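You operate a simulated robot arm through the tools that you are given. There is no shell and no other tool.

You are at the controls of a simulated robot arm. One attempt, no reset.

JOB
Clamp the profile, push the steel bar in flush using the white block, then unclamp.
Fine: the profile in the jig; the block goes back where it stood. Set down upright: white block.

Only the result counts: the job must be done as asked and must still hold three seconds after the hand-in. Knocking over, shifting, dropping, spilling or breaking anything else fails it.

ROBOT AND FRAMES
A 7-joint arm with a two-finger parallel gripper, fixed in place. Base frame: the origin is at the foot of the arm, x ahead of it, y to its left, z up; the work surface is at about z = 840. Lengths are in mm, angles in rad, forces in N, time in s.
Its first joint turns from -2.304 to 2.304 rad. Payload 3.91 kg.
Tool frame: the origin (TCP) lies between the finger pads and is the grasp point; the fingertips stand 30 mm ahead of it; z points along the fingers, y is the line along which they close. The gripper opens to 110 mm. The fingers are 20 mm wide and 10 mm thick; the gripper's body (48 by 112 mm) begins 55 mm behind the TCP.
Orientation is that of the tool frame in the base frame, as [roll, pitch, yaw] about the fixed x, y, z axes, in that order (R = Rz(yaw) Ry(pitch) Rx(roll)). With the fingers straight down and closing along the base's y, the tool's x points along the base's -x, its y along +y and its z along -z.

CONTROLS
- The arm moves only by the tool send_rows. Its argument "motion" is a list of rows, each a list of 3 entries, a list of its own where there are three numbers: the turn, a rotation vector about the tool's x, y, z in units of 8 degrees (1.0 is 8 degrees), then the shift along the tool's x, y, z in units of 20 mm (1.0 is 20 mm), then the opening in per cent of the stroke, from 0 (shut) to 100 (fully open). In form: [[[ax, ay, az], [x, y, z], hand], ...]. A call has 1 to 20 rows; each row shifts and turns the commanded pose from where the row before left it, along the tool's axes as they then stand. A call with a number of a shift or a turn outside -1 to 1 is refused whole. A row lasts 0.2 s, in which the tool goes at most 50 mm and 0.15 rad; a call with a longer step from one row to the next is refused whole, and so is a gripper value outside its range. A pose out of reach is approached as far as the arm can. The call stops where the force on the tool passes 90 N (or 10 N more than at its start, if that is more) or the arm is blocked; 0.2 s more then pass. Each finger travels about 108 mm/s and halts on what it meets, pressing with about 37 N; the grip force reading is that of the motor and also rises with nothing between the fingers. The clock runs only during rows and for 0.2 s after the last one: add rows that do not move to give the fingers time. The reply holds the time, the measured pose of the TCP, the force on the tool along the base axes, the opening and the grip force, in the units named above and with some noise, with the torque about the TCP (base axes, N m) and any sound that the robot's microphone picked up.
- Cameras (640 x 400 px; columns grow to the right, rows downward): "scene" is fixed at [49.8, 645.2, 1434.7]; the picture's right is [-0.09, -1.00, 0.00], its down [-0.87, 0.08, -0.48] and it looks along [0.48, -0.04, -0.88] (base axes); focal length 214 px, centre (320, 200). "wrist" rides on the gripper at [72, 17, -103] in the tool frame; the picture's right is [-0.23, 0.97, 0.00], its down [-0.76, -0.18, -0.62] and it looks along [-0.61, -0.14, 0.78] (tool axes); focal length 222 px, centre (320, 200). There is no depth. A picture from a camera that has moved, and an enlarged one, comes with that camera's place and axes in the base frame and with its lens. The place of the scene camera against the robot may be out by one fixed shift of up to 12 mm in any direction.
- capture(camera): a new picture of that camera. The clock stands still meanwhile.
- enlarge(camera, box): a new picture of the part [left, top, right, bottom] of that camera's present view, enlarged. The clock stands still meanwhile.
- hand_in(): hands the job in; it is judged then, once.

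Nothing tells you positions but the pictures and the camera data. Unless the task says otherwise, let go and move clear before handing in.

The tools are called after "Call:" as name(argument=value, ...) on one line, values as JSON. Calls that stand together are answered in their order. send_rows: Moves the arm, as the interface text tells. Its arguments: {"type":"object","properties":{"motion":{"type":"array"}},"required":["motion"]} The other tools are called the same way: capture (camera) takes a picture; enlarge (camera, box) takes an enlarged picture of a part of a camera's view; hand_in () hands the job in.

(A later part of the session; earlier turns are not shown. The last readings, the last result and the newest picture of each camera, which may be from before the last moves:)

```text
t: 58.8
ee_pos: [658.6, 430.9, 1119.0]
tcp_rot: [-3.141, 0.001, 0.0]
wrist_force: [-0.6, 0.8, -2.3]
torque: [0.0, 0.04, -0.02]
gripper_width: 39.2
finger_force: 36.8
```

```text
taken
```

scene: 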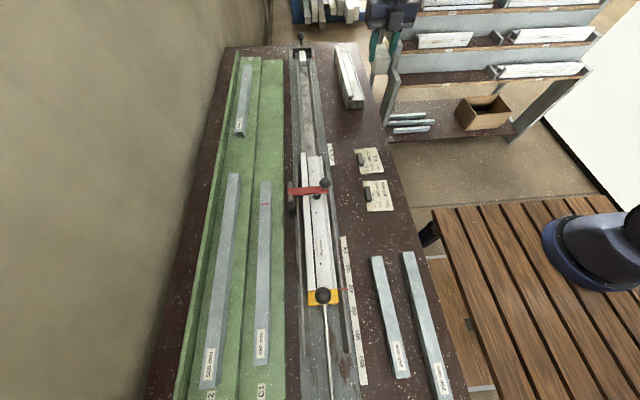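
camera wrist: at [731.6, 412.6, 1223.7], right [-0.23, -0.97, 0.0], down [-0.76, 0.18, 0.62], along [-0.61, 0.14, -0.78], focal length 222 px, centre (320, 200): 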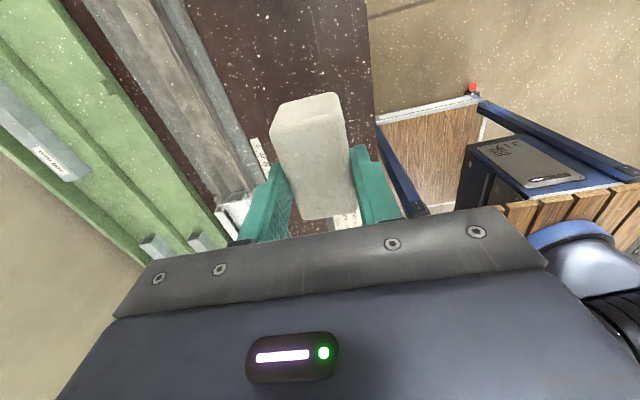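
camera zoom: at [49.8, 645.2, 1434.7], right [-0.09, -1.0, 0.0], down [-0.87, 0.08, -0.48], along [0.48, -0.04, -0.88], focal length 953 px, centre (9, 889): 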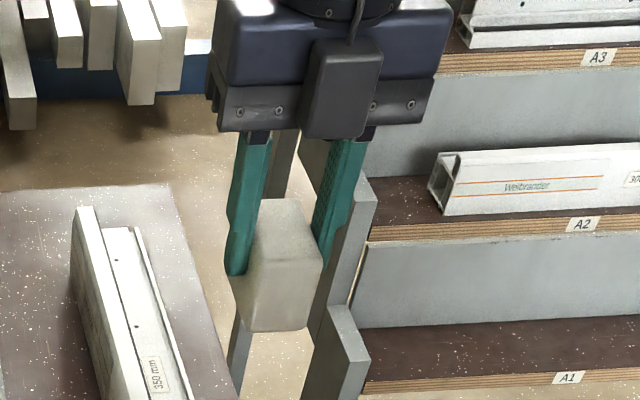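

Call:
enlarge(camera="scene", box=[365, 30, 405, 80])

Call:
enlarge(camera="wrist", box=[260, 85, 370, 155])

Call:
enlarge(camera="wrist", box=[260, 160, 370, 230])

```text
8.00 times, centred on (385, 55) of scene
camera zoom: at [49.8, 645.2, 1434.7], right [-0.09, -1.0, 0.0], down [-0.87, 0.08, -0.48], along [0.48, -0.04, -0.88], focal length 1716 px, centre (-200, 1360)
```

zoom: 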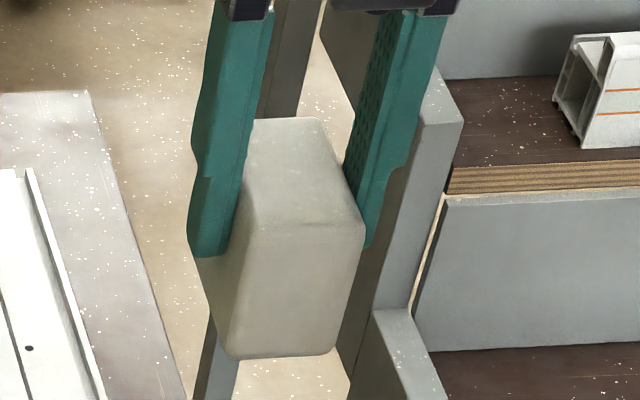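

```text
5.71 times, centred on (315, 120) of wrist
camera zoom: at [731.6, 412.6, 1223.7], right [-0.23, -0.97, 0.0], down [-0.76, 0.18, 0.62], along [-0.61, 0.14, -0.78], focal length 1269 px, centre (349, 657)
```

zoom: 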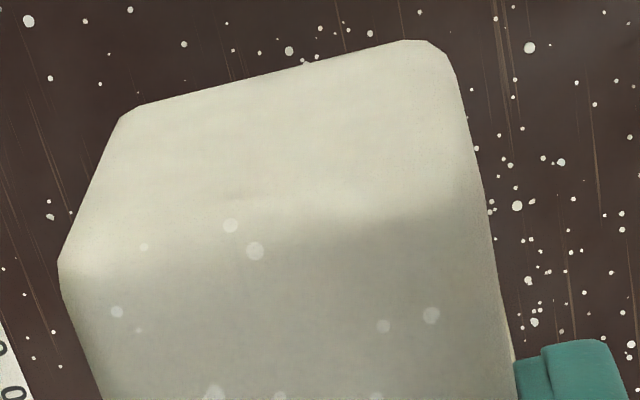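

```text
5.71 times, centred on (315, 195) of wrist
camera zoom: at [731.6, 412.6, 1223.7], right [-0.23, -0.97, 0.0], down [-0.76, 0.18, 0.62], along [-0.61, 0.14, -0.78], focal length 1269 px, centre (349, 229)
```

zoom: 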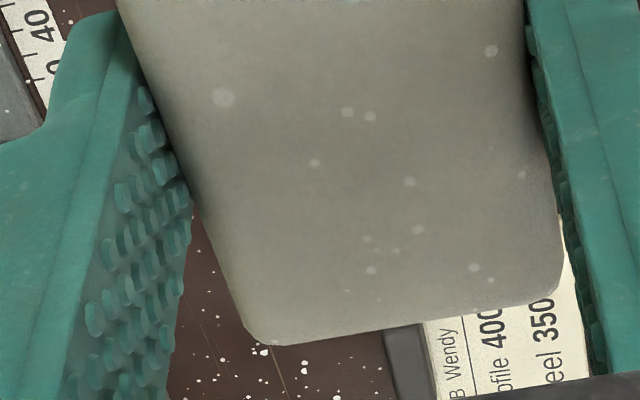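

The grip estimate: the block is level, but it has slid down so its underside is about 55 mm below the TCP. I'll realign to the original yaw and position, come down to about z 907, and then lower gently until contact.

Call:
send_rows(motion=[[[0, 0, 0], [-0.05, 0.05, 0], 0], [[0, 0, -0.28], [0, 0, 0], 0], [[0, 0, 0], [0, 0, 0.5], 0], [[0, 0, 0], [0, 0, 0.9], 0], [[0, 0, 0], [0, 0, 0.9], 0], [[0, 0, 0], [0, 0, 0.9], 0], [[0, 0, 0], [0, 0, 0.9], 0], [[0, 0, 0], [0, 0, 0.9], 0], [[0, 0, 0], [0, 0, 0.9], 0], [[0, 0, 0], [0, 0, 0.9], 0], [[0, 0, 0], [0, 0, 0.9], 0], [[0, 0, 0], [0, 0, 0.9], 0], [[0, 0, 0], [0, 0, 0.9], 0], [[0, 0, 0], [0, 0, 0.5], 0], [[0, 0, 0], [0, 0, 0.3], 0], [[0, 0, 0], [0, 0, 0], 0]])

Call:
enlarge(camera="scene", box=[340, 100, 396, 145])

```text
t: 62.2
ee_pos: [659.0, 428.5, 912.2]
tcp_rot: [-3.139, -0.001, 0.039]
wrist_force: [-0.1, 0.3, -1.4]
torque: [-0.01, 0.01, 0.01]
gripper_width: 39.1
finger_force: 37.0
```

```text
8.89 times, centred on (368, 122) of scene
camera zoom: at [49.8, 645.2, 1434.7], right [-0.09, -1.0, 0.0], down [-0.87, 0.08, -0.48], along [0.48, -0.04, -0.88], focal length 1906 px, centre (-107, 889)
```

zoom: 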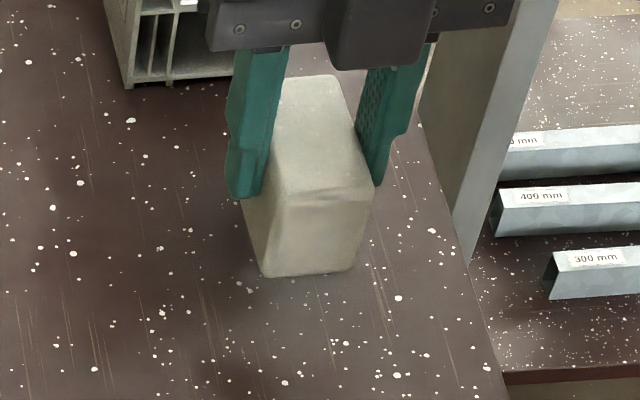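

Call:
send_rows(motion=[[[0, 0, 0], [0, 0, 0.4], 0], [[0, 0, 0], [0, 0, 0.3], 0], [[0, 0, 0], [0, 0, 0.15], 0], [[0, 0, 0], [0, 0, 0], 0]])

Call:
send_rows(motion=[[[0, 0, 0], [0, 0, 0.1], 0], [[0, 0, 0], [0, 0, 0.1], 0], [[0, 0, 0], [0, 0, 0], 0]])

```text
t: 63.2
ee_pos: [659.0, 430.5, 894.9]
tcp_rot: [3.141, 0.0, 0.038]
wrist_force: [0.0, -0.8, -1.5]
torque: [0.02, 0.0, 0.02]
gripper_width: 39.2
finger_force: 37.3
```

```text
t: 64.0
ee_pos: [659.8, 430.3, 892.0]
tcp_rot: [3.141, -0.002, 0.039]
wrist_force: [0.5, -1.0, 9.7]
torque: [-0.1, 0.27, 0.08]
gripper_width: 39.4
finger_force: 36.6
```

Contact at z≈892, on the -x edge first. I'll press a few millimetres more so the block sits flat before letting go.

Call:
send_rows(motion=[[[0, 0, 0], [0, 0, 0.1], 0], [[0, 0, 0], [0, 0, 0.1], 0], [[0, 0, 0], [0, 0, 0], 0]])

Call:
enlarge(camera="scene", box=[340, 100, 396, 145])

```text
t: 64.8
ee_pos: [659.6, 428.6, 889.8]
tcp_rot: [-3.14, -0.002, 0.038]
wrist_force: [7.8, -4.2, 52.7]
torque: [-0.4, 0.16, -0.03]
gripper_width: 39.1
finger_force: 37.1
```

```text
8.89 times, centred on (368, 122) of scene
camera zoom: at [49.8, 645.2, 1434.7], right [-0.09, -1.0, 0.0], down [-0.87, 0.08, -0.48], along [0.48, -0.04, -0.88], focal length 1906 px, centre (-107, 889)
```

zoom: 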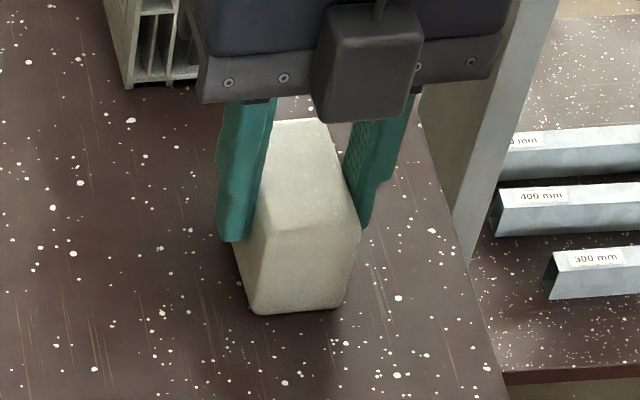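

The block is sitting flat, about 3 mm off its original spot. I'll ease up, nudge it 3 mm towards -y and 2 mm towards -x, and set it down again.

Call:
send_rows(motion=[[[0, 0, 0], [0, 0, -0.15], 0], [[0, 0, 0], [-0.1, 0.15, 0], 0], [[0, 0, 0], [0, 0, 0.1], 0], [[0, 0, 0], [0, 0, 0], 0]])

Call:
enlarge(camera="scene", box=[340, 100, 396, 145])

```text
t: 65.8
ee_pos: [656.9, 427.3, 889.2]
tcp_rot: [3.139, 0.0, 0.04]
wrist_force: [-1.7, 2.9, 35.1]
torque: [0.06, 0.1, 0.01]
gripper_width: 39.2
finger_force: 36.7
```

```text
8.89 times, centred on (368, 122) of scene
camera zoom: at [49.8, 645.2, 1434.7], right [-0.09, -1.0, 0.0], down [-0.87, 0.08, -0.48], along [0.48, -0.04, -0.88], focal length 1906 px, centre (-107, 889)
```

zoom: 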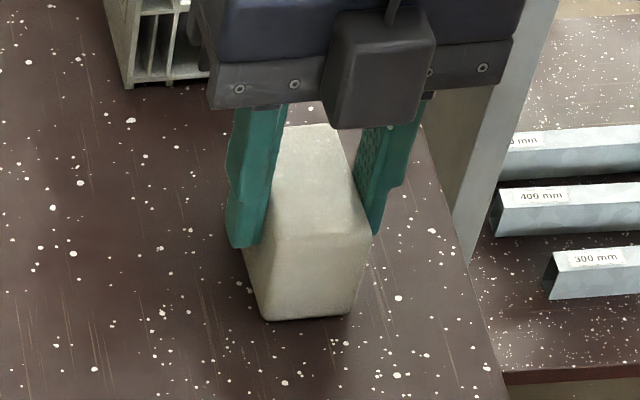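

The block is now within about 1–2 mm of its original place. I'll release it and rise straight up.

Call:
send_rows(motion=[[[0, 0, 0], [0, 0, -0.06], 0], [[0, 0, 0], [0, 0, 0], 45], [[0, 0, 0], [0, 0, 0], 65], [[0, 0, 0], [0, 0, 0], 65], [[0, 0, 0], [0, 0, -0.5], 65], [[0, 0, 0], [0, 0, -0.9], 65], [[0, 0, 0], [0, 0, -0.9], 65], [[0, 0, 0], [0, 0, -0.9], 65], [[0, 0, 0], [0, 0, -0.9], 65], [[0, 0, 0], [0, 0, -0.9], 65], [[0, 0, 0], [0, 0, -0.9], 65], [[0, 0, 0], [0, 0, -0.9], 65], [[0, 0, 0], [0, 0, -0.9], 65], [[0, 0, 0], [0, 0, -0.9], 65], [[0, 0, 0], [0, 0, -0.9], 65]])

Call:
enlarge(camera="scene", box=[340, 100, 396, 145])

Call:
capture(camera="wrist")

```text
t: 69.0
ee_pos: [657.8, 425.3, 1080.7]
tcp_rot: [3.14, 0.001, 0.039]
wrist_force: [-0.2, 0.5, -0.3]
torque: [-0.01, 0.01, 0.02]
gripper_width: 71.5
finger_force: 0.1
```

```text
8.89 times, centred on (368, 122) of scene
camera zoom: at [49.8, 645.2, 1434.7], right [-0.09, -1.0, 0.0], down [-0.87, 0.08, -0.48], along [0.48, -0.04, -0.88], focal length 1906 px, centre (-107, 889)
```

zoom: 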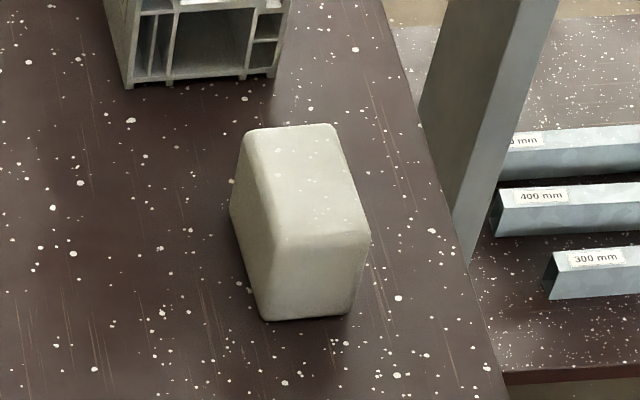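

```text
taken
camera wrist: at [730.0, 410.6, 1185.6], right [-0.19, -0.98, 0.0], down [-0.77, 0.15, 0.62], along [-0.61, 0.12, -0.78], focal length 222 px, centre (320, 200)
```

wrist: 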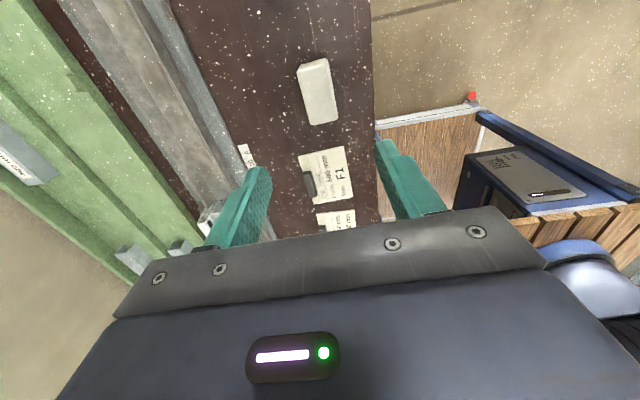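

The block stands upright, within about 3 mm of its original place. Now I'll go back to the clamp: turn the gripper to close along x and move over the knob.

Call:
send_rows(motion=[[[0, 0, 1], [0, 0, 0], 100], [[0, 0, 1], [0, 0, 0], 100], [[0, 0, 1], [0, 0, 0], 100], [[0, 0, 1], [0, 0, 0], 100], [[0, 0, 1], [0, 0, 0], 100], [[0, 0, 1], [0, 0, 0], 100], [[0, 0, 1], [0, 0, 0], 100], [[0, 0, 1], [0, 0, 0], 100], [[0, 0, 1], [0, 0, 0], 100], [[0, 0, 1], [0, 0, 0], 100], [[0, 0, 1], [0, 0, 0], 100], [[0, 0, 0.53], [0, 0, 0], 100]])

Call:
send_rows(motion=[[[0, 0, 0], [-0.5725, 0.946, 0], 100], [[0, 0, 0], [-0.5725, 0.946, 0], 100], [[0, 0, 0], [-0.5725, 0.946, 0], 100], [[0, 0, 0], [-0.5725, 0.946, 0], 100], [[0, 0, 0], [-0.5725, 0.946, 0], 100], [[0, 0, 0], [-0.5725, 0.946, 0], 100], [[0, 0, 0], [-0.5725, 0.946, 0], 100], [[0, 0, 0], [-0.5725, 0.946, 0], 100], [[0, 0, 0], [-0.5725, 0.946, 0], 100], [[0, 0, 0], [-0.5725, 0.946, 0], 100], [[0, 0, 0], [-0.5725, 0.946, 0], 100], [[0, 0, 0], [-0.5725, 0.946, 0], 100], [[0, 0, 0], [-0.5725, 0.946, 0], 100], [[0, 0, 0], [-0.5725, 0.946, 0], 100], [[0, 0, 0], [-0.5725, 0.946, 0], 100], [[0, 0, 0], [-0.5725, 0.946, 0], 100], [[0, 0, 0], [0, 0, 0], 100]])

Call:
capture(camera="wrist")

Call:
enlarge(camera="wrist", box=[260, 80, 420, 180])

```text
t: 71.6
ee_pos: [658.0, 425.5, 1079.0]
tcp_rot: [3.14, 0.002, -1.573]
wrist_force: [-0.3, 0.1, -0.5]
torque: [-0.01, -0.01, -0.01]
gripper_width: 109.9
finger_force: 0.1
```

```text
t: 75.2
ee_pos: [354.9, 609.1, 1078.0]
tcp_rot: [-3.141, 0.0, -1.57]
wrist_force: [0.3, 0.0, -0.3]
torque: [-0.02, 0.0, -0.01]
gripper_width: 109.9
finger_force: 0.1
```

```text
taken
camera wrist: at [337.4, 535.6, 1182.8], right [-0.97, 0.23, 0.0], down [0.18, 0.76, 0.62], along [0.14, 0.61, -0.78], focal length 222 px, centre (320, 200)
```

wrist: 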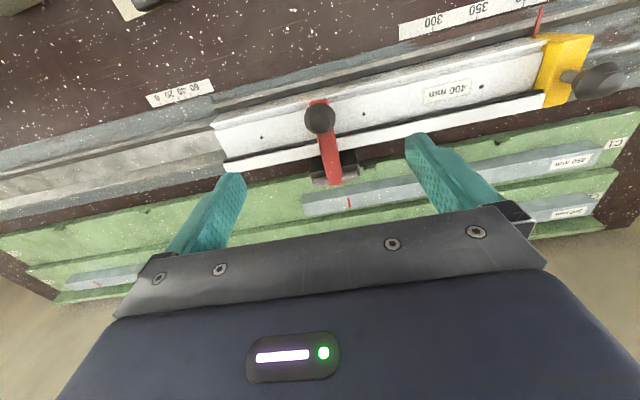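

```text
4.00 times, centred on (340, 130) of wrist
camera zoom: at [337.4, 535.6, 1182.8], right [-0.97, 0.23, 0.0], down [0.18, 0.76, 0.62], along [0.14, 0.61, -0.78], focal length 888 px, centre (240, 480)
```

zoom: 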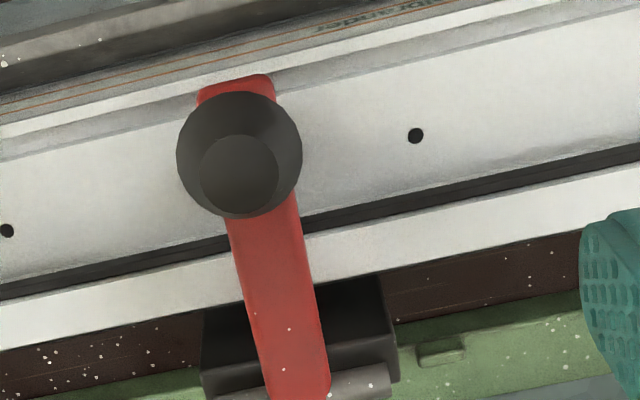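

The knob ring is at about (355, 609, 958), directly below the gripper. I'll lower over it and grip.

Call:
send_rows(motion=[[[0, 0, 0], [0, 0, 0.95], 100], [[0, 0, 0], [0, 0, 0.95], 100], [[0, 0, 0], [0, 0, 0.95], 100], [[0, 0, 0], [0, 0, 0.95], 100], [[0, 0, 0], [0, 0, 0.95], 100], [[0, 0, 0], [0, 0, 0.95], 100], [[0, 0, 0], [0, 0, 0], 60], [[0, 0, 0], [0, 0, 0], 30], [[0, 0, 0], [0, 0, 0], 15], [[0, 0, 0], [0, 0, 0], 10], [[0, 0, 0], [0, 0, 0], 10]])

Call:
capture(camera="wrist")

```text
t: 77.6
ee_pos: [355.3, 608.3, 966.0]
tcp_rot: [-3.14, 0.0, -1.572]
wrist_force: [5.0, 3.0, -1.4]
torque: [0.12, -0.05, -0.01]
gripper_width: 30.9
finger_force: 44.8
```

```text
taken
camera wrist: at [337.8, 535.6, 1069.8], right [-0.97, 0.23, 0.0], down [0.18, 0.76, 0.62], along [0.14, 0.61, -0.78], focal length 222 px, centre (320, 200)
```

wrist: 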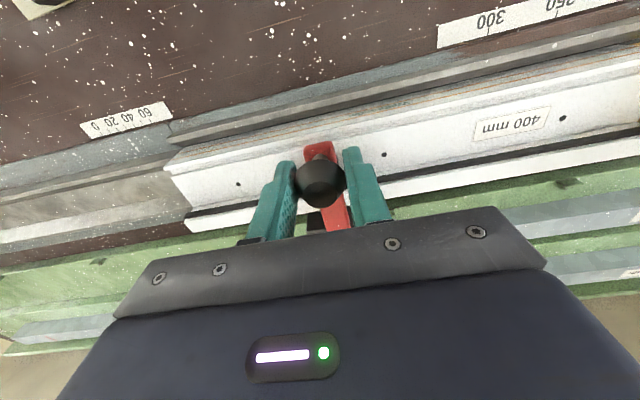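

Gripped. Now I'll open the clamp by following the arc in reverse.

Call:
send_rows(motion=[[[0, 0, 0], [-0.12, 0, -0.33], 10], [[0, 0, 0], [-0.16, 0, -0.325], 10], [[0, 0, 0], [-0.365, 0, -0.605], 10]])

Call:
enlarge(camera="scene", box=[260, 150, 356, 210])

```text
t: 78.4
ee_pos: [355.4, 620.4, 990.5]
tcp_rot: [3.141, -0.003, -1.571]
wrist_force: [8.1, -8.3, -9.2]
torque: [-1.05, -0.17, 0.03]
gripper_width: 31.3
finger_force: 44.9
```

```text
6.67 times, centred on (308, 180) of scene
camera zoom: at [49.8, 645.2, 1434.7], right [-0.09, -1.0, 0.0], down [-0.87, 0.08, -0.48], along [0.48, -0.04, -0.88], focal length 1430 px, centre (400, 333)
```

zoom: 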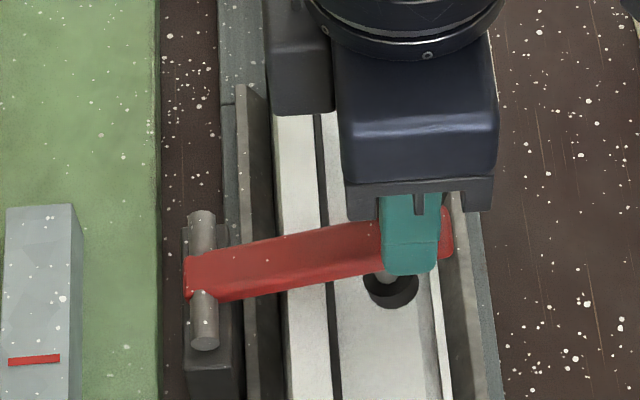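

The clamp lifts with low force, so I'll continue along the arc.

Call:
send_rows(motion=[[[0, 0, 0], [-0.445, 0, -0.55], 10], [[0, 0, 0], [-0.515, 0, -0.485], 10], [[0, 0, 0], [-0.58, 0, -0.405], 10], [[0, 0, 0], [-0.63, 0, -0.32], 10]])

Call:
enlarge(camera="scene", box=[240, 130, 400, 230])

```text
t: 79.4
ee_pos: [355.8, 665.2, 1026.5]
tcp_rot: [-3.138, -0.001, -1.572]
wrist_force: [20.6, -15.5, 2.0]
torque: [-1.36, -0.28, 0.14]
gripper_width: 31.5
finger_force: 44.8
```

```text
4.00 times, centred on (320, 180) of scene
camera zoom: at [49.8, 645.2, 1434.7], right [-0.09, -1.0, 0.0], down [-0.87, 0.08, -0.48], along [0.48, -0.04, -0.88], focal length 858 px, centre (320, 280)
```

zoom: 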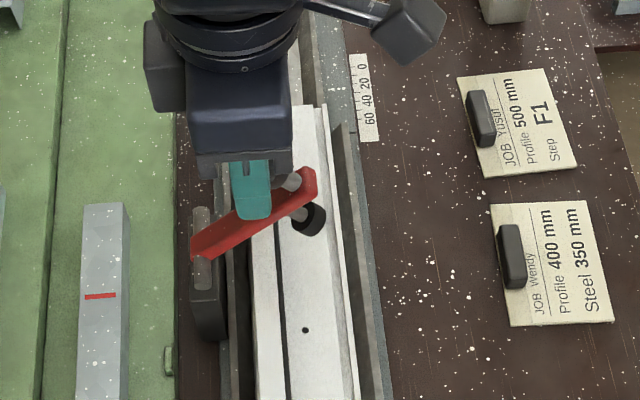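

Call:
send_rows(motion=[[[0, 0, 0], [-0.67, -0.04, -0.23], 10], [[0, 0, 0], [-0.695, 0, -0.135], 10], [[0, 0, 0], [-0.71, 0, -0.04], 10], [[0, 0, 0], [-0.705, 0, 0.065], 10]])

Call:
enlarge(camera="scene", box=[240, 130, 400, 230])

```text
t: 80.4
ee_pos: [353.9, 719.5, 1033.8]
tcp_rot: [-3.141, 0.0, -1.573]
wrist_force: [-0.3, -0.5, 1.1]
torque: [0.01, 0.03, -0.01]
gripper_width: 11.3
finger_force: 0.0
```

```text
4.00 times, centred on (320, 180) of scene
camera zoom: at [49.8, 645.2, 1434.7], right [-0.09, -1.0, 0.0], down [-0.87, 0.08, -0.48], along [0.48, -0.04, -0.88], focal length 858 px, centre (320, 280)
```

zoom: 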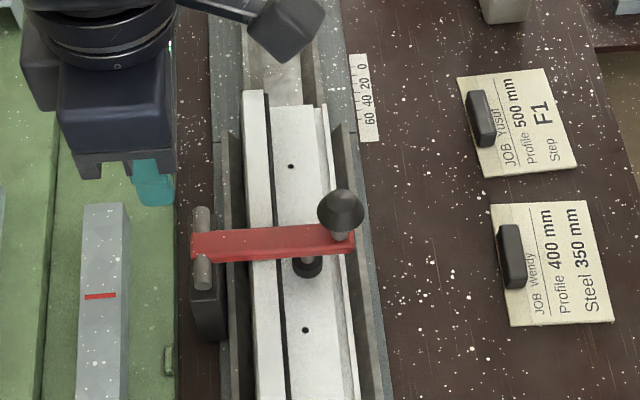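

The knob slipped out because it had to rotate in the grip, and the lever fell back closed. I'll retry with the gripper tilted 45° and turning along with the lever, so nothing slips. First I'll back off and check the state.

Call:
send_rows(motion=[[[0, 0, 0], [0, 0, -1], 30], [[0, 0, 0], [0, 0, -1], 60], [[0, 0, 0], [0, 0, -1], 100], [[0, 0, 0], [0.93, 0, 0], 100], [[0, 0, 0], [0.93, 0, 0], 100], [[0, 0, 0], [0.93, 0, 0], 100], [[0, 0, 0], [0.93, 0, 0], 100], [[0, 0, 0], [0.93, 0, 0], 100], [[0, 0, 0], [0.93, 0, 0], 100], [[0, 0, 0], [0.93, 0, 0], 100], [[0, 0, 0], [0.93, 0, 0], 100], [[0, 0, 0], [0.93, 0, 0], 100], [[0, -1, 0], [0, 0, 0], 100], [[0, -1, 0], [0, 0, 0], 100], [[0, -1, 0], [0, 0, 0], 100], [[0, -1, 0], [0, 0, 0], 100], [[0, -1, 0], [0, 0, 0], 100], [[0, -0.625, 0], [0, 0, 0], 100], [[0, 0, 0], [0, 0, 0], 100]])

Call:
capture(camera="wrist")

Call:
capture(camera="scene")

Call:
enlarge(camera="scene", box=[260, 130, 356, 210])

```text
t: 84.4
ee_pos: [356.1, 554.0, 1092.5]
tcp_rot: [-3.141, 0.786, -1.57]
wrist_force: [-0.5, -0.2, 0.6]
torque: [0.01, -0.02, -0.02]
gripper_width: 109.8
finger_force: 0.2
```

```text
taken
camera wrist: at [338.2, 428.1, 1115.6], right [-0.97, 0.16, 0.16], down [0.18, 0.1, 0.98], along [0.14, 0.98, -0.12], focal length 222 px, centre (320, 200)
```

wrist: 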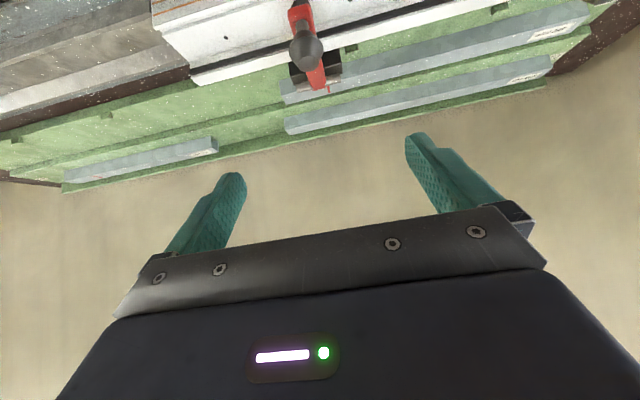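

```text
taken
```

scene: 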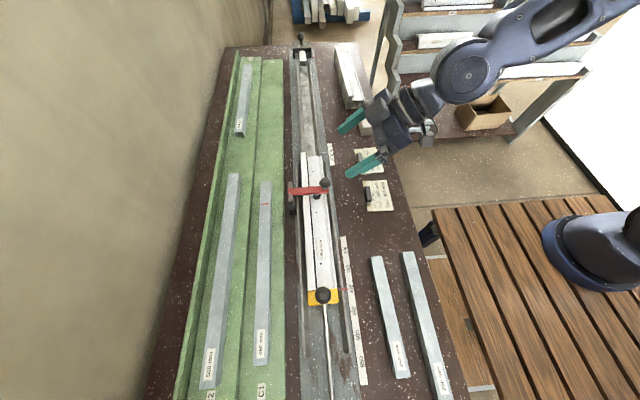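

```text
5.00 times, centred on (308, 170) of scene
camera zoom: at [49.8, 645.2, 1434.7], right [-0.09, -1.0, 0.0], down [-0.87, 0.08, -0.48], along [0.48, -0.04, -0.88], focal length 1072 px, centre (380, 350)
```

zoom: 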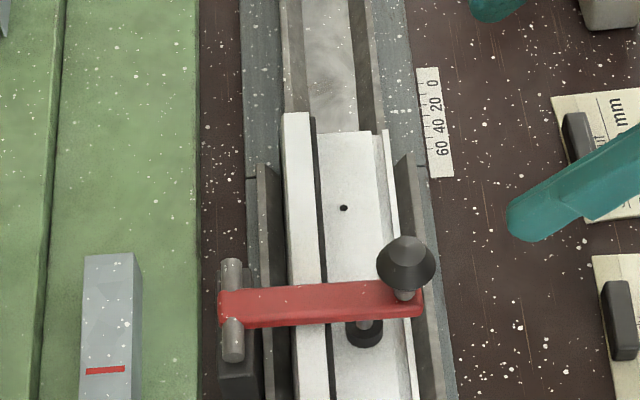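

The scene is unchanged and the lever is closed. I'll move in along the tilted axis so the fingers straddle the knob, then grip.

Call:
send_rows(motion=[[[0, 0, 0], [0.948, 0.017, 0], 100], [[0, 0, 0], [0.948, 0.017, 0], 100], [[0, 0, 0], [0.948, 0.017, 0], 100], [[0, 0, 0], [0, 0, 0.98], 100], [[0, 0, 0], [0, 0, 0.98], 100], [[0, 0, 0], [0, 0, 0.98], 100], [[0, 0, 0], [0, 0, 0.98], 100], [[0, 0, 0], [0, 0, 0.98], 100], [[0, 0, 0], [0, 0, 0.98], 100], [[0, 0, 0], [0, 0, 0], 100]])

Call:
capture(camera="wrist")

Call:
enlarge(camera="scene", box=[260, 130, 420, 230])

```text
t: 86.6
ee_pos: [355.6, 596.6, 969.6]
tcp_rot: [3.141, 0.785, -1.573]
wrist_force: [0.8, 0.0, 0.1]
torque: [0.01, 0.0, 0.02]
gripper_width: 110.0
finger_force: 0.0
```

```text
taken
camera wrist: at [337.1, 471.7, 991.6], right [-0.97, 0.16, 0.16], down [0.18, 0.1, 0.98], along [0.14, 0.98, -0.12], focal length 222 px, centre (320, 200)
```

wrist: 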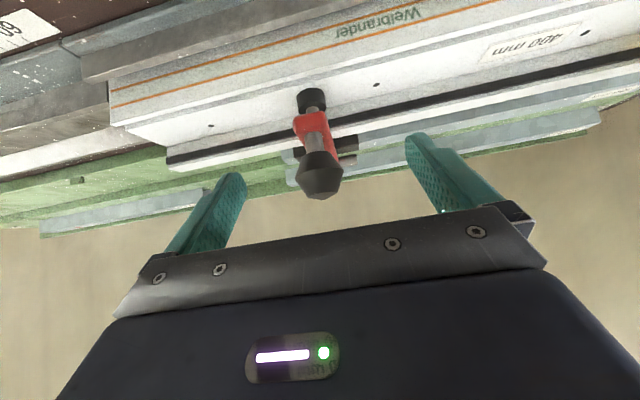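

```text
4.00 times, centred on (340, 180) of scene
camera zoom: at [49.8, 645.2, 1434.7], right [-0.09, -1.0, 0.0], down [-0.87, 0.08, -0.48], along [0.48, -0.04, -0.88], focal length 858 px, centre (240, 280)
```

zoom: 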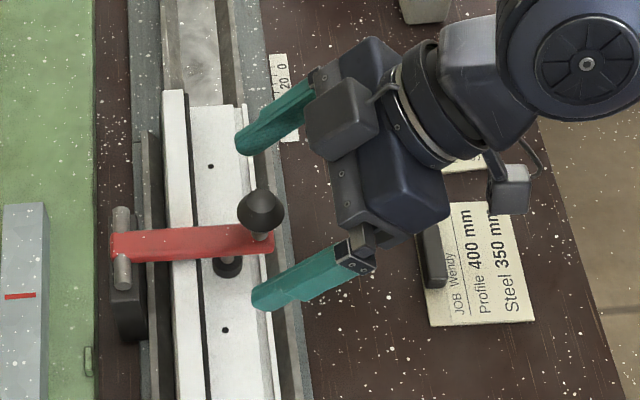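

Call:
send_rows(motion=[[[0, 0, 0], [0, 0, 0.52], 100], [[0, 0, 0], [0, 0, 0.5], 100], [[0, 0, 0], [0, 0, 0], 60], [[0, 0, 0], [0, 0, 0], 30], [[0, 0, 0], [0, 0, 0], 10], [[0, 0, 0], [0, 0, 0], 0], [[0, 0, 0], [0, 0, 0], 0]])

Call:
capture(camera="wrist")

Call:
enlarge(camera="scene", box=[260, 130, 420, 230])

```text
t: 88.2
ee_pos: [356.1, 610.2, 955.5]
tcp_rot: [-3.142, 0.787, -1.57]
wrist_force: [0.2, 1.6, -0.5]
torque: [0.02, 0.01, 0.02]
gripper_width: 31.0
finger_force: 44.7
```

```text
taken
camera wrist: at [337.8, 485.4, 977.6], right [-0.97, 0.16, 0.16], down [0.18, 0.1, 0.98], along [0.14, 0.98, -0.12], focal length 222 px, centre (320, 200)
```

wrist: 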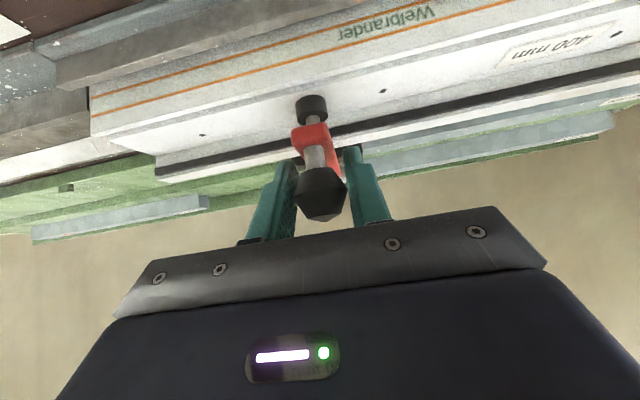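

```text
4.00 times, centred on (340, 180) of scene
camera zoom: at [49.8, 645.2, 1434.7], right [-0.09, -1.0, 0.0], down [-0.87, 0.08, -0.48], along [0.48, -0.04, -0.88], focal length 858 px, centre (240, 280)
```

zoom: 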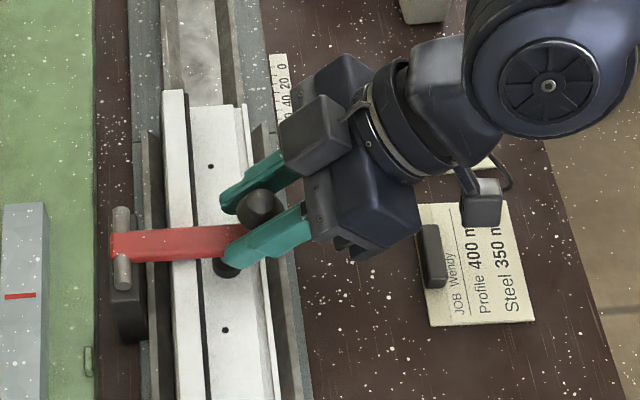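

Solid grip. I'll co-rotate the tool with the lever about its hinge, starting with two steps of 8°.

Call:
send_rows(motion=[[[0, 1, 0], [-0.6385, 0, -0.2735], 0], [[0, 1, 0], [-0.6385, 0, -0.2735], 0], [[0, 0, 0], [0, 0, 0], 0]])

Call:
capture(camera="wrist")

```text
t: 89.0
ee_pos: [355.5, 621.6, 980.2]
tcp_rot: [-3.141, 0.504, -1.571]
wrist_force: [-0.9, -7.3, -8.7]
torque: [-0.93, -0.05, 0.08]
gripper_width: 31.2
finger_force: 45.7
```

```text
taken
camera wrist: at [337.8, 507.7, 1035.7], right [-0.97, 0.2, 0.11], down [0.18, 0.37, 0.91], along [0.14, 0.91, -0.39], focal length 222 px, centre (320, 200)
```

wrist: 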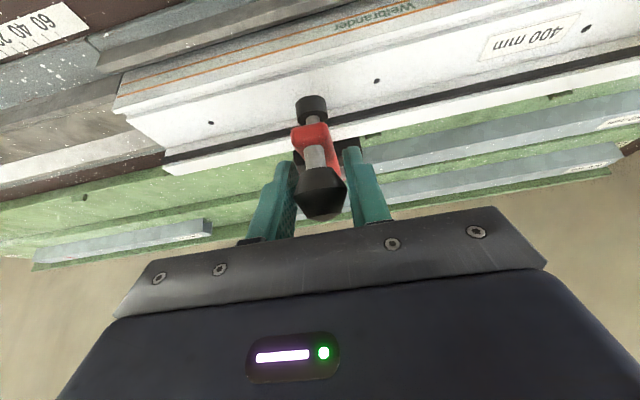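

Tracking is exact, and the knob is fixed in the grip. Continuing.

Call:
send_rows(motion=[[[0, 1, 0], [-0.6385, 0, -0.2735], 0], [[0, 1, 0], [-0.6385, 0, -0.2735], 0], [[0, 1, 0], [-0.6385, 0, -0.2735], 0], [[0, 0, 0], [0, 0, 0], 0]])

Call:
capture(camera="wrist")

Call:
enlarge(camera="scene", box=[240, 130, 400, 230])

```text
t: 90.0
ee_pos: [355.8, 653.8, 1008.4]
tcp_rot: [-3.14, 0.087, -1.572]
wrist_force: [7.9, -5.0, 6.6]
torque: [0.02, -0.05, -0.08]
gripper_width: 31.2
finger_force: 44.7
```

```text
taken
camera wrist: at [337.7, 570.5, 1106.5], right [-0.97, 0.23, 0.02], down [0.18, 0.7, 0.69], along [0.14, 0.67, -0.73], focal length 222 px, centre (320, 200)
```

wrist: 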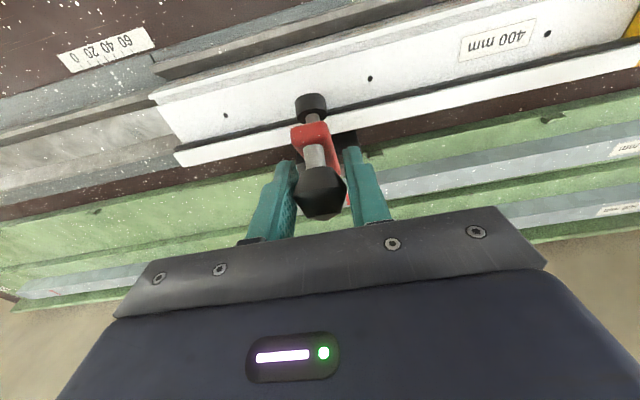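

```text
4.00 times, centred on (320, 180) of scene
camera zoom: at [49.8, 645.2, 1434.7], right [-0.09, -1.0, 0.0], down [-0.87, 0.08, -0.48], along [0.48, -0.04, -0.88], focal length 858 px, centre (320, 280)
```

zoom: 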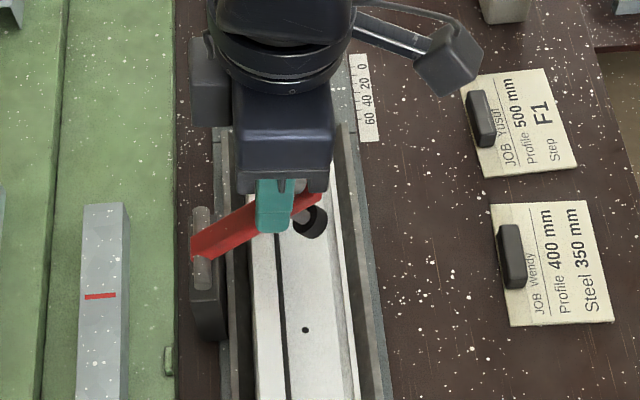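

Call:
send_rows(motion=[[[0, 1, 0], [-0.6385, 0, -0.2735], 0], [[0, 1, 0], [-0.6385, 0, -0.2735], 0], [[0, 1, 0], [-0.6385, 0, -0.2735], 0], [[0, 0, 0], [0, 0, 0], 0]])

Call:
enlarge(camera="scene", box=[240, 130, 400, 230])

Call:
capture(camera="wrist")

```text
t: 91.0
ee_pos: [354.5, 691.4, 1022.8]
tcp_rot: [3.141, -0.333, -1.572]
wrist_force: [7.2, 0.9, -2.1]
torque: [0.17, -0.01, -0.07]
gripper_width: 31.4
finger_force: 44.9
```

```text
4.00 times, centred on (320, 180) of scene
camera zoom: at [49.8, 645.2, 1434.7], right [-0.09, -1.0, 0.0], down [-0.87, 0.08, -0.48], along [0.48, -0.04, -0.88], focal length 858 px, centre (320, 280)
```

zoom: 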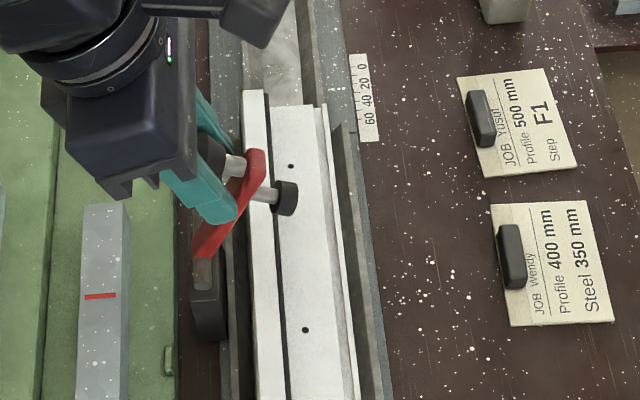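

```text
taken
camera wrist: at [337.9, 656.3, 1145.0], right [-0.97, 0.21, -0.07], down [0.18, 0.92, 0.34], along [0.14, 0.32, -0.94], focal length 222 px, centre (320, 200)
```

wrist: 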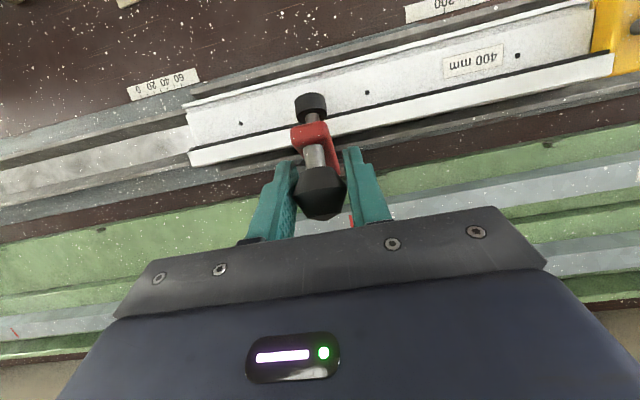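

Call:
send_rows(motion=[[[0, 1, 0], [-0.6385, 0, -0.2735], 0], [[0, 1, 0], [-0.6385, 0, -0.2735], 0], [[0, 0, 0], [0, 0, 0], 0]])

Call:
enlarge(camera="scene", box=[240, 130, 400, 230])

```text
t: 91.8
ee_pos: [356.1, 720.0, 1023.2]
tcp_rot: [-3.141, -0.613, -1.57]
wrist_force: [8.7, 2.2, -2.6]
torque: [0.19, 0.01, -0.06]
gripper_width: 31.1
finger_force: 45.2
```

```text
4.00 times, centred on (320, 180) of scene
camera zoom: at [49.8, 645.2, 1434.7], right [-0.09, -1.0, 0.0], down [-0.87, 0.08, -0.48], along [0.48, -0.04, -0.88], focal length 858 px, centre (320, 280)
```

zoom: 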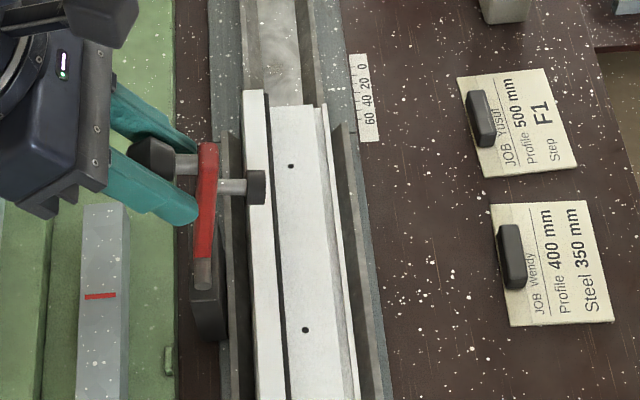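

Call:
send_rows(motion=[[[0, 1, 0], [-0.6385, 0, -0.2735], 0], [[0, 1, 0], [-0.6385, 0, -0.2735], 0], [[0, 0, 0], [0, 0, 0], 0]])

Call:
enlarge(camera="scene", box=[240, 130, 400, 230])

```text
t: 92.6
ee_pos: [354.1, 733.7, 1019.6]
tcp_rot: [3.141, -0.752, -1.571]
wrist_force: [0.2, -3.3, -16.0]
torque: [0.09, -0.01, -0.01]
gripper_width: 31.5
finger_force: 45.0
out of reach, approached as far as the arm can: row 2
```

```text
4.00 times, centred on (320, 180) of scene
camera zoom: at [49.8, 645.2, 1434.7], right [-0.09, -1.0, 0.0], down [-0.87, 0.08, -0.48], along [0.48, -0.04, -0.88], focal length 858 px, centre (320, 280)
```

zoom: 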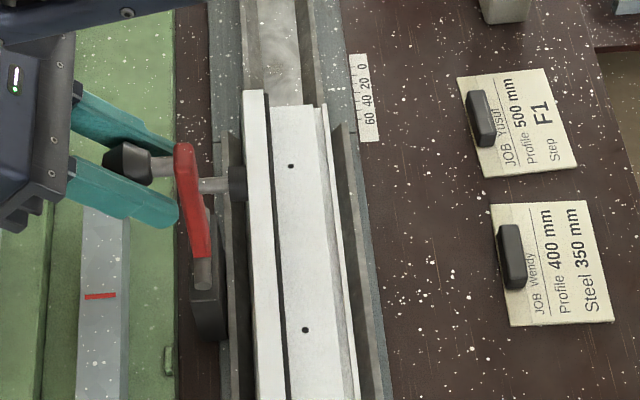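

The lever is almost vertical and the tilted reach limit is near. I'll ease the tilt back and finish by translating.

Call:
send_rows(motion=[[[0, -1, 0], [0, 0, 0], 0], [[0, -1, 0], [0, 0, 0], 0], [[0, 0, 0], [0, 0, 0], 0]])

Call:
enlarge(camera="scene", box=[240, 130, 400, 230])

```text
t: 93.4
ee_pos: [355.9, 732.2, 1021.4]
tcp_rot: [-3.141, -0.47, -1.572]
wrist_force: [-4.7, -10.0, 2.0]
torque: [-1.06, 0.08, 0.01]
gripper_width: 31.3
finger_force: 45.2
```

```text
4.00 times, centred on (320, 180) of scene
camera zoom: at [49.8, 645.2, 1434.7], right [-0.09, -1.0, 0.0], down [-0.87, 0.08, -0.48], along [0.48, -0.04, -0.88], focal length 858 px, centre (320, 280)
```

zoom: 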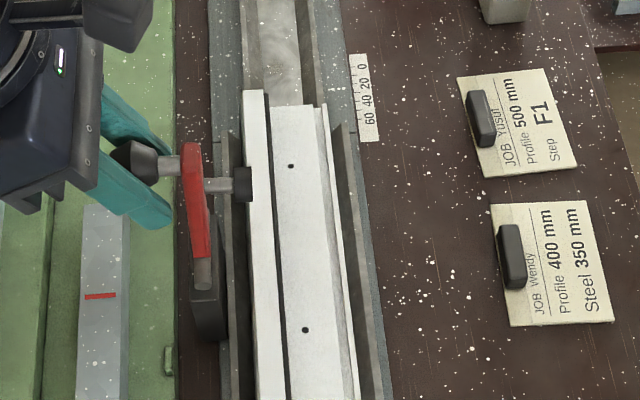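

Call:
send_rows(motion=[[[0, 0, 0], [-0.33, 0, -0.07], 0], [[0, 0, 0], [-0.33, 0, -0.05], 0], [[0, 0, 0], [-0.33, 0, -0.02], 0], [[0, 0, 0], [0, 0, 0], 0]])

Call:
enlarge(camera="scene", box=[240, 130, 400, 230])

Call:
capture(camera="wrist")

```text
t: 94.4
ee_pos: [355.5, 751.7, 1014.6]
tcp_rot: [-3.141, -0.472, -1.57]
wrist_force: [3.7, -6.9, -0.8]
torque: [-0.91, -0.03, -0.04]
gripper_width: 31.3
finger_force: 44.9
```

```text
4.00 times, centred on (320, 180) of scene
camera zoom: at [49.8, 645.2, 1434.7], right [-0.09, -1.0, 0.0], down [-0.87, 0.08, -0.48], along [0.48, -0.04, -0.88], focal length 858 px, centre (320, 280)
```

zoom: 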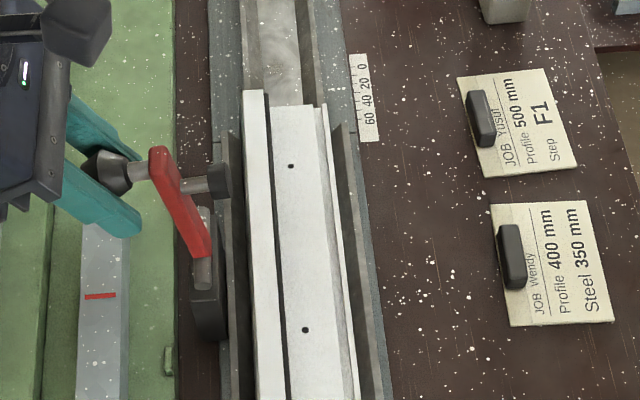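

```text
taken
camera wrist: at [337.8, 733.5, 1140.2], right [-0.97, 0.2, -0.1], down [0.18, 0.96, 0.21], along [0.14, 0.19, -0.97], focal length 222 px, centre (320, 200)
```

wrist: 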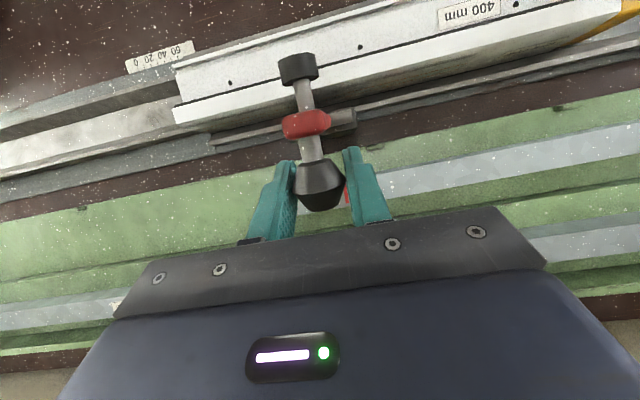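

Nearly at the original rest. I'll nudge it a little further until the stop is felt.

Call:
send_rows(motion=[[[0, 0, 0], [-0.12, 0, 0], 0], [[0, 0, 0], [-0.12, 0, 0], 0], [[0, 0, 0], [0, 0, 0], 0]])

Call:
enlarge(camera="scene", box=[240, 130, 400, 230])

```text
t: 95.2
ee_pos: [354.4, 756.1, 1012.1]
tcp_rot: [-3.141, -0.47, -1.572]
wrist_force: [7.2, -7.1, 10.3]
torque: [-1.25, 0.03, 0.02]
gripper_width: 31.3
finger_force: 45.0
```

```text
4.00 times, centred on (320, 180) of scene
camera zoom: at [49.8, 645.2, 1434.7], right [-0.09, -1.0, 0.0], down [-0.87, 0.08, -0.48], along [0.48, -0.04, -0.88], focal length 858 px, centre (320, 280)
```

zoom: 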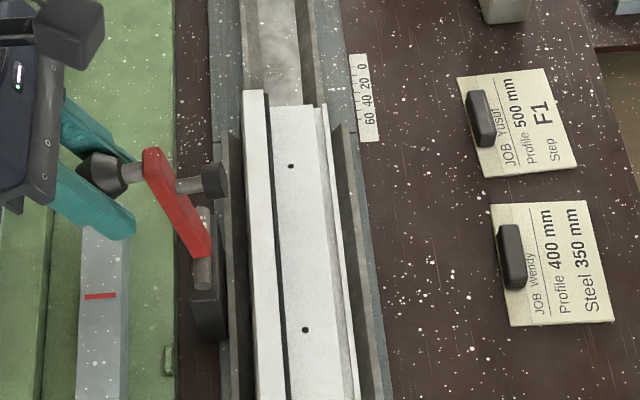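

The lever matches its original open position. I'll release and retreat straight up.

Call:
send_rows(motion=[[[0, 0, 0], [0, 0, 0], 40], [[0, 0, 0], [0, 0, 0], 80], [[0, 0, 0], [0, 0, 0], 100], [[0, 0, 0], [0.409, 0, -0.8], 100], [[0, 0, 0], [0.409, 0, -0.8], 100], [[0, 0, 0], [0.409, 0, -0.8], 100], [[0, 0, 0], [0.409, 0, -0.8], 100], [[0, 0, 0], [0.409, 0, -0.8], 100], [[0, 0, 0], [0.409, 0, -0.8], 100], [[0, 0, 0], [0.409, 0, -0.8], 100], [[0, -1, 0], [0, 0, 0], 100], [[0, -1, 0], [0, 0, 0], 100], [[0, -1, 0], [0, 0, 0], 100], [[0, -0.37, 0], [0, 0, 0], 100], [[0, 0, 0], [0, 0, 0], 100]])

Call:
enlarge(camera="scene", box=[240, 130, 400, 230])

Call:
capture(camera="wrist")

```text
t: 98.4
ee_pos: [355.1, 754.4, 1137.1]
tcp_rot: [-3.14, 0.0, -1.571]
wrist_force: [0.0, 0.0, 0.7]
torque: [-0.01, 0.0, -0.02]
gripper_width: 110.1
finger_force: 0.1
```

```text
4.00 times, centred on (320, 180) of scene
camera zoom: at [49.8, 645.2, 1434.7], right [-0.09, -1.0, 0.0], down [-0.87, 0.08, -0.48], along [0.48, -0.04, -0.88], focal length 858 px, centre (320, 280)
```

zoom: 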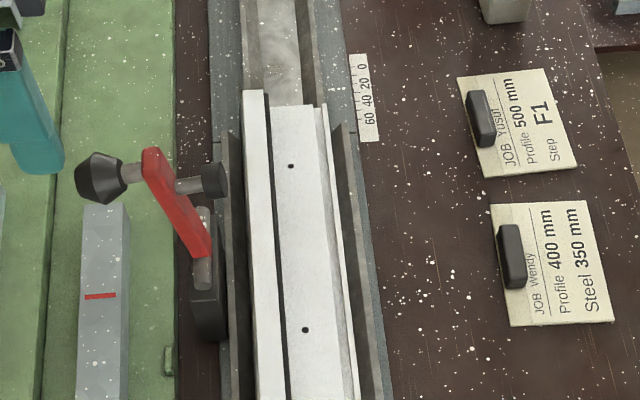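

```text
taken
camera wrist: at [337.6, 681.7, 1241.9], right [-0.97, 0.23, 0.0], down [0.18, 0.76, 0.62], along [0.14, 0.61, -0.78], focal length 222 px, centre (320, 200)
```

wrist: 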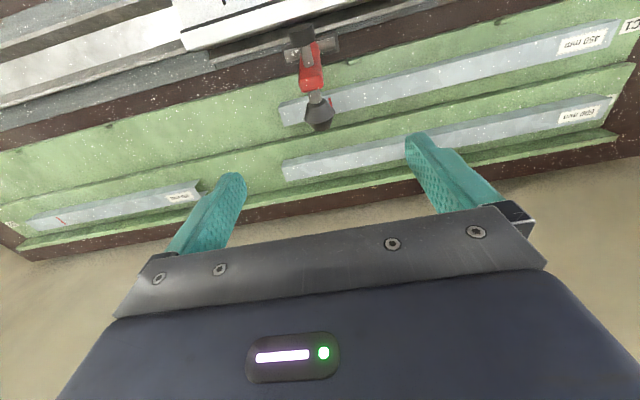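

The clamp is open and looks the same as at the start. Before handing in, I'll check flushness closely from the +x side with an empty gripper.

Call:
send_rows(motion=[[[0, 0, 0], [0.513, -0.95, 0], 100], [[0, 0, 0], [0.513, -0.95, 0], 100], [[0, 0, 0], [0.513, -0.95, 0], 100], [[0, 0, 0], [0.513, -0.95, 0], 100], [[0, 0, 0], [0.513, -0.95, 0], 100], [[0, 0, 0], [0.513, -0.95, 0], 100], [[0, 0, 0], [0.513, -0.95, 0], 100], [[0, 0, 0], [0.513, -0.95, 0], 100], [[0, 0, 0], [0.513, -0.95, 0], 100], [[0, 0, 0], [0.513, -0.95, 0], 100], [[0, 0, 0], [0.513, -0.95, 0], 100], [[0, 0, 0], [0.513, -0.95, 0], 100], [[0, 0, 0], [0.513, -0.95, 0], 100], [[0, 0, 0], [0.513, -0.95, 0], 100], [[0, 0, 0], [0.513, -0.95, 0], 100]])

Call:
send_rows(motion=[[[0, 0, -1], [0, 0, 0.15], 100], [[0, 0, -1], [0, 0, 0.15], 100], [[0, 0, -1], [0, 0, 0.15], 100], [[0, 0, -1], [0, 0, 0.15], 100], [[0, 0, -1], [0, 0, 0.15], 100], [[0, 0, -1], [0, 0, 0.15], 100], [[0, 0, -1], [0, 0, 0.15], 100], [[0, 0, -1], [0, 0, 0.15], 100], [[0, 0, -1], [0, 0, 0.15], 100], [[0, 0, -1], [0, 0, 0.15], 100], [[0, 0, -1], [0, 0, 0.15], 100], [[0, 0, -0.25], [0, 0, 0.15], 100], [[0, 0, 0], [0, 0, 0], 100]])

Call:
capture(camera="wrist")

```text
t: 101.6
ee_pos: [640.2, 601.2, 1136.7]
tcp_rot: [-3.141, -0.003, -1.571]
wrist_force: [0.1, 0.7, 0.3]
torque: [-0.04, 0.01, 0.02]
gripper_width: 110.2
finger_force: 0.0
```

```text
t: 104.4
ee_pos: [639.2, 599.6, 1100.9]
tcp_rot: [3.14, -0.001, -0.001]
wrist_force: [-0.7, -0.5, 0.5]
torque: [-0.04, 0.01, 0.0]
gripper_width: 110.2
finger_force: 0.2
```

```text
taken
camera wrist: at [711.9, 583.0, 1205.4], right [-0.23, -0.97, 0.0], down [-0.76, 0.18, 0.62], along [-0.61, 0.14, -0.78], focal length 222 px, centre (320, 200)
```

wrist: 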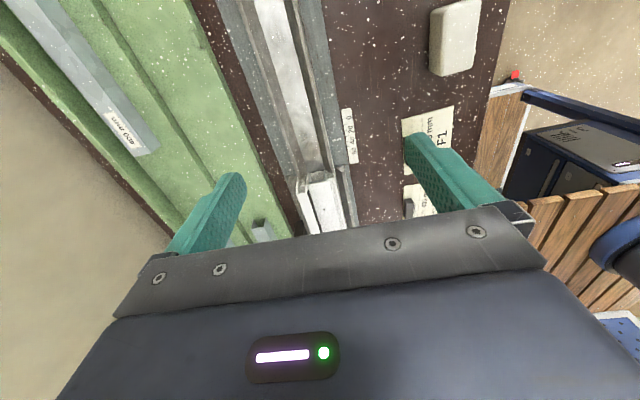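

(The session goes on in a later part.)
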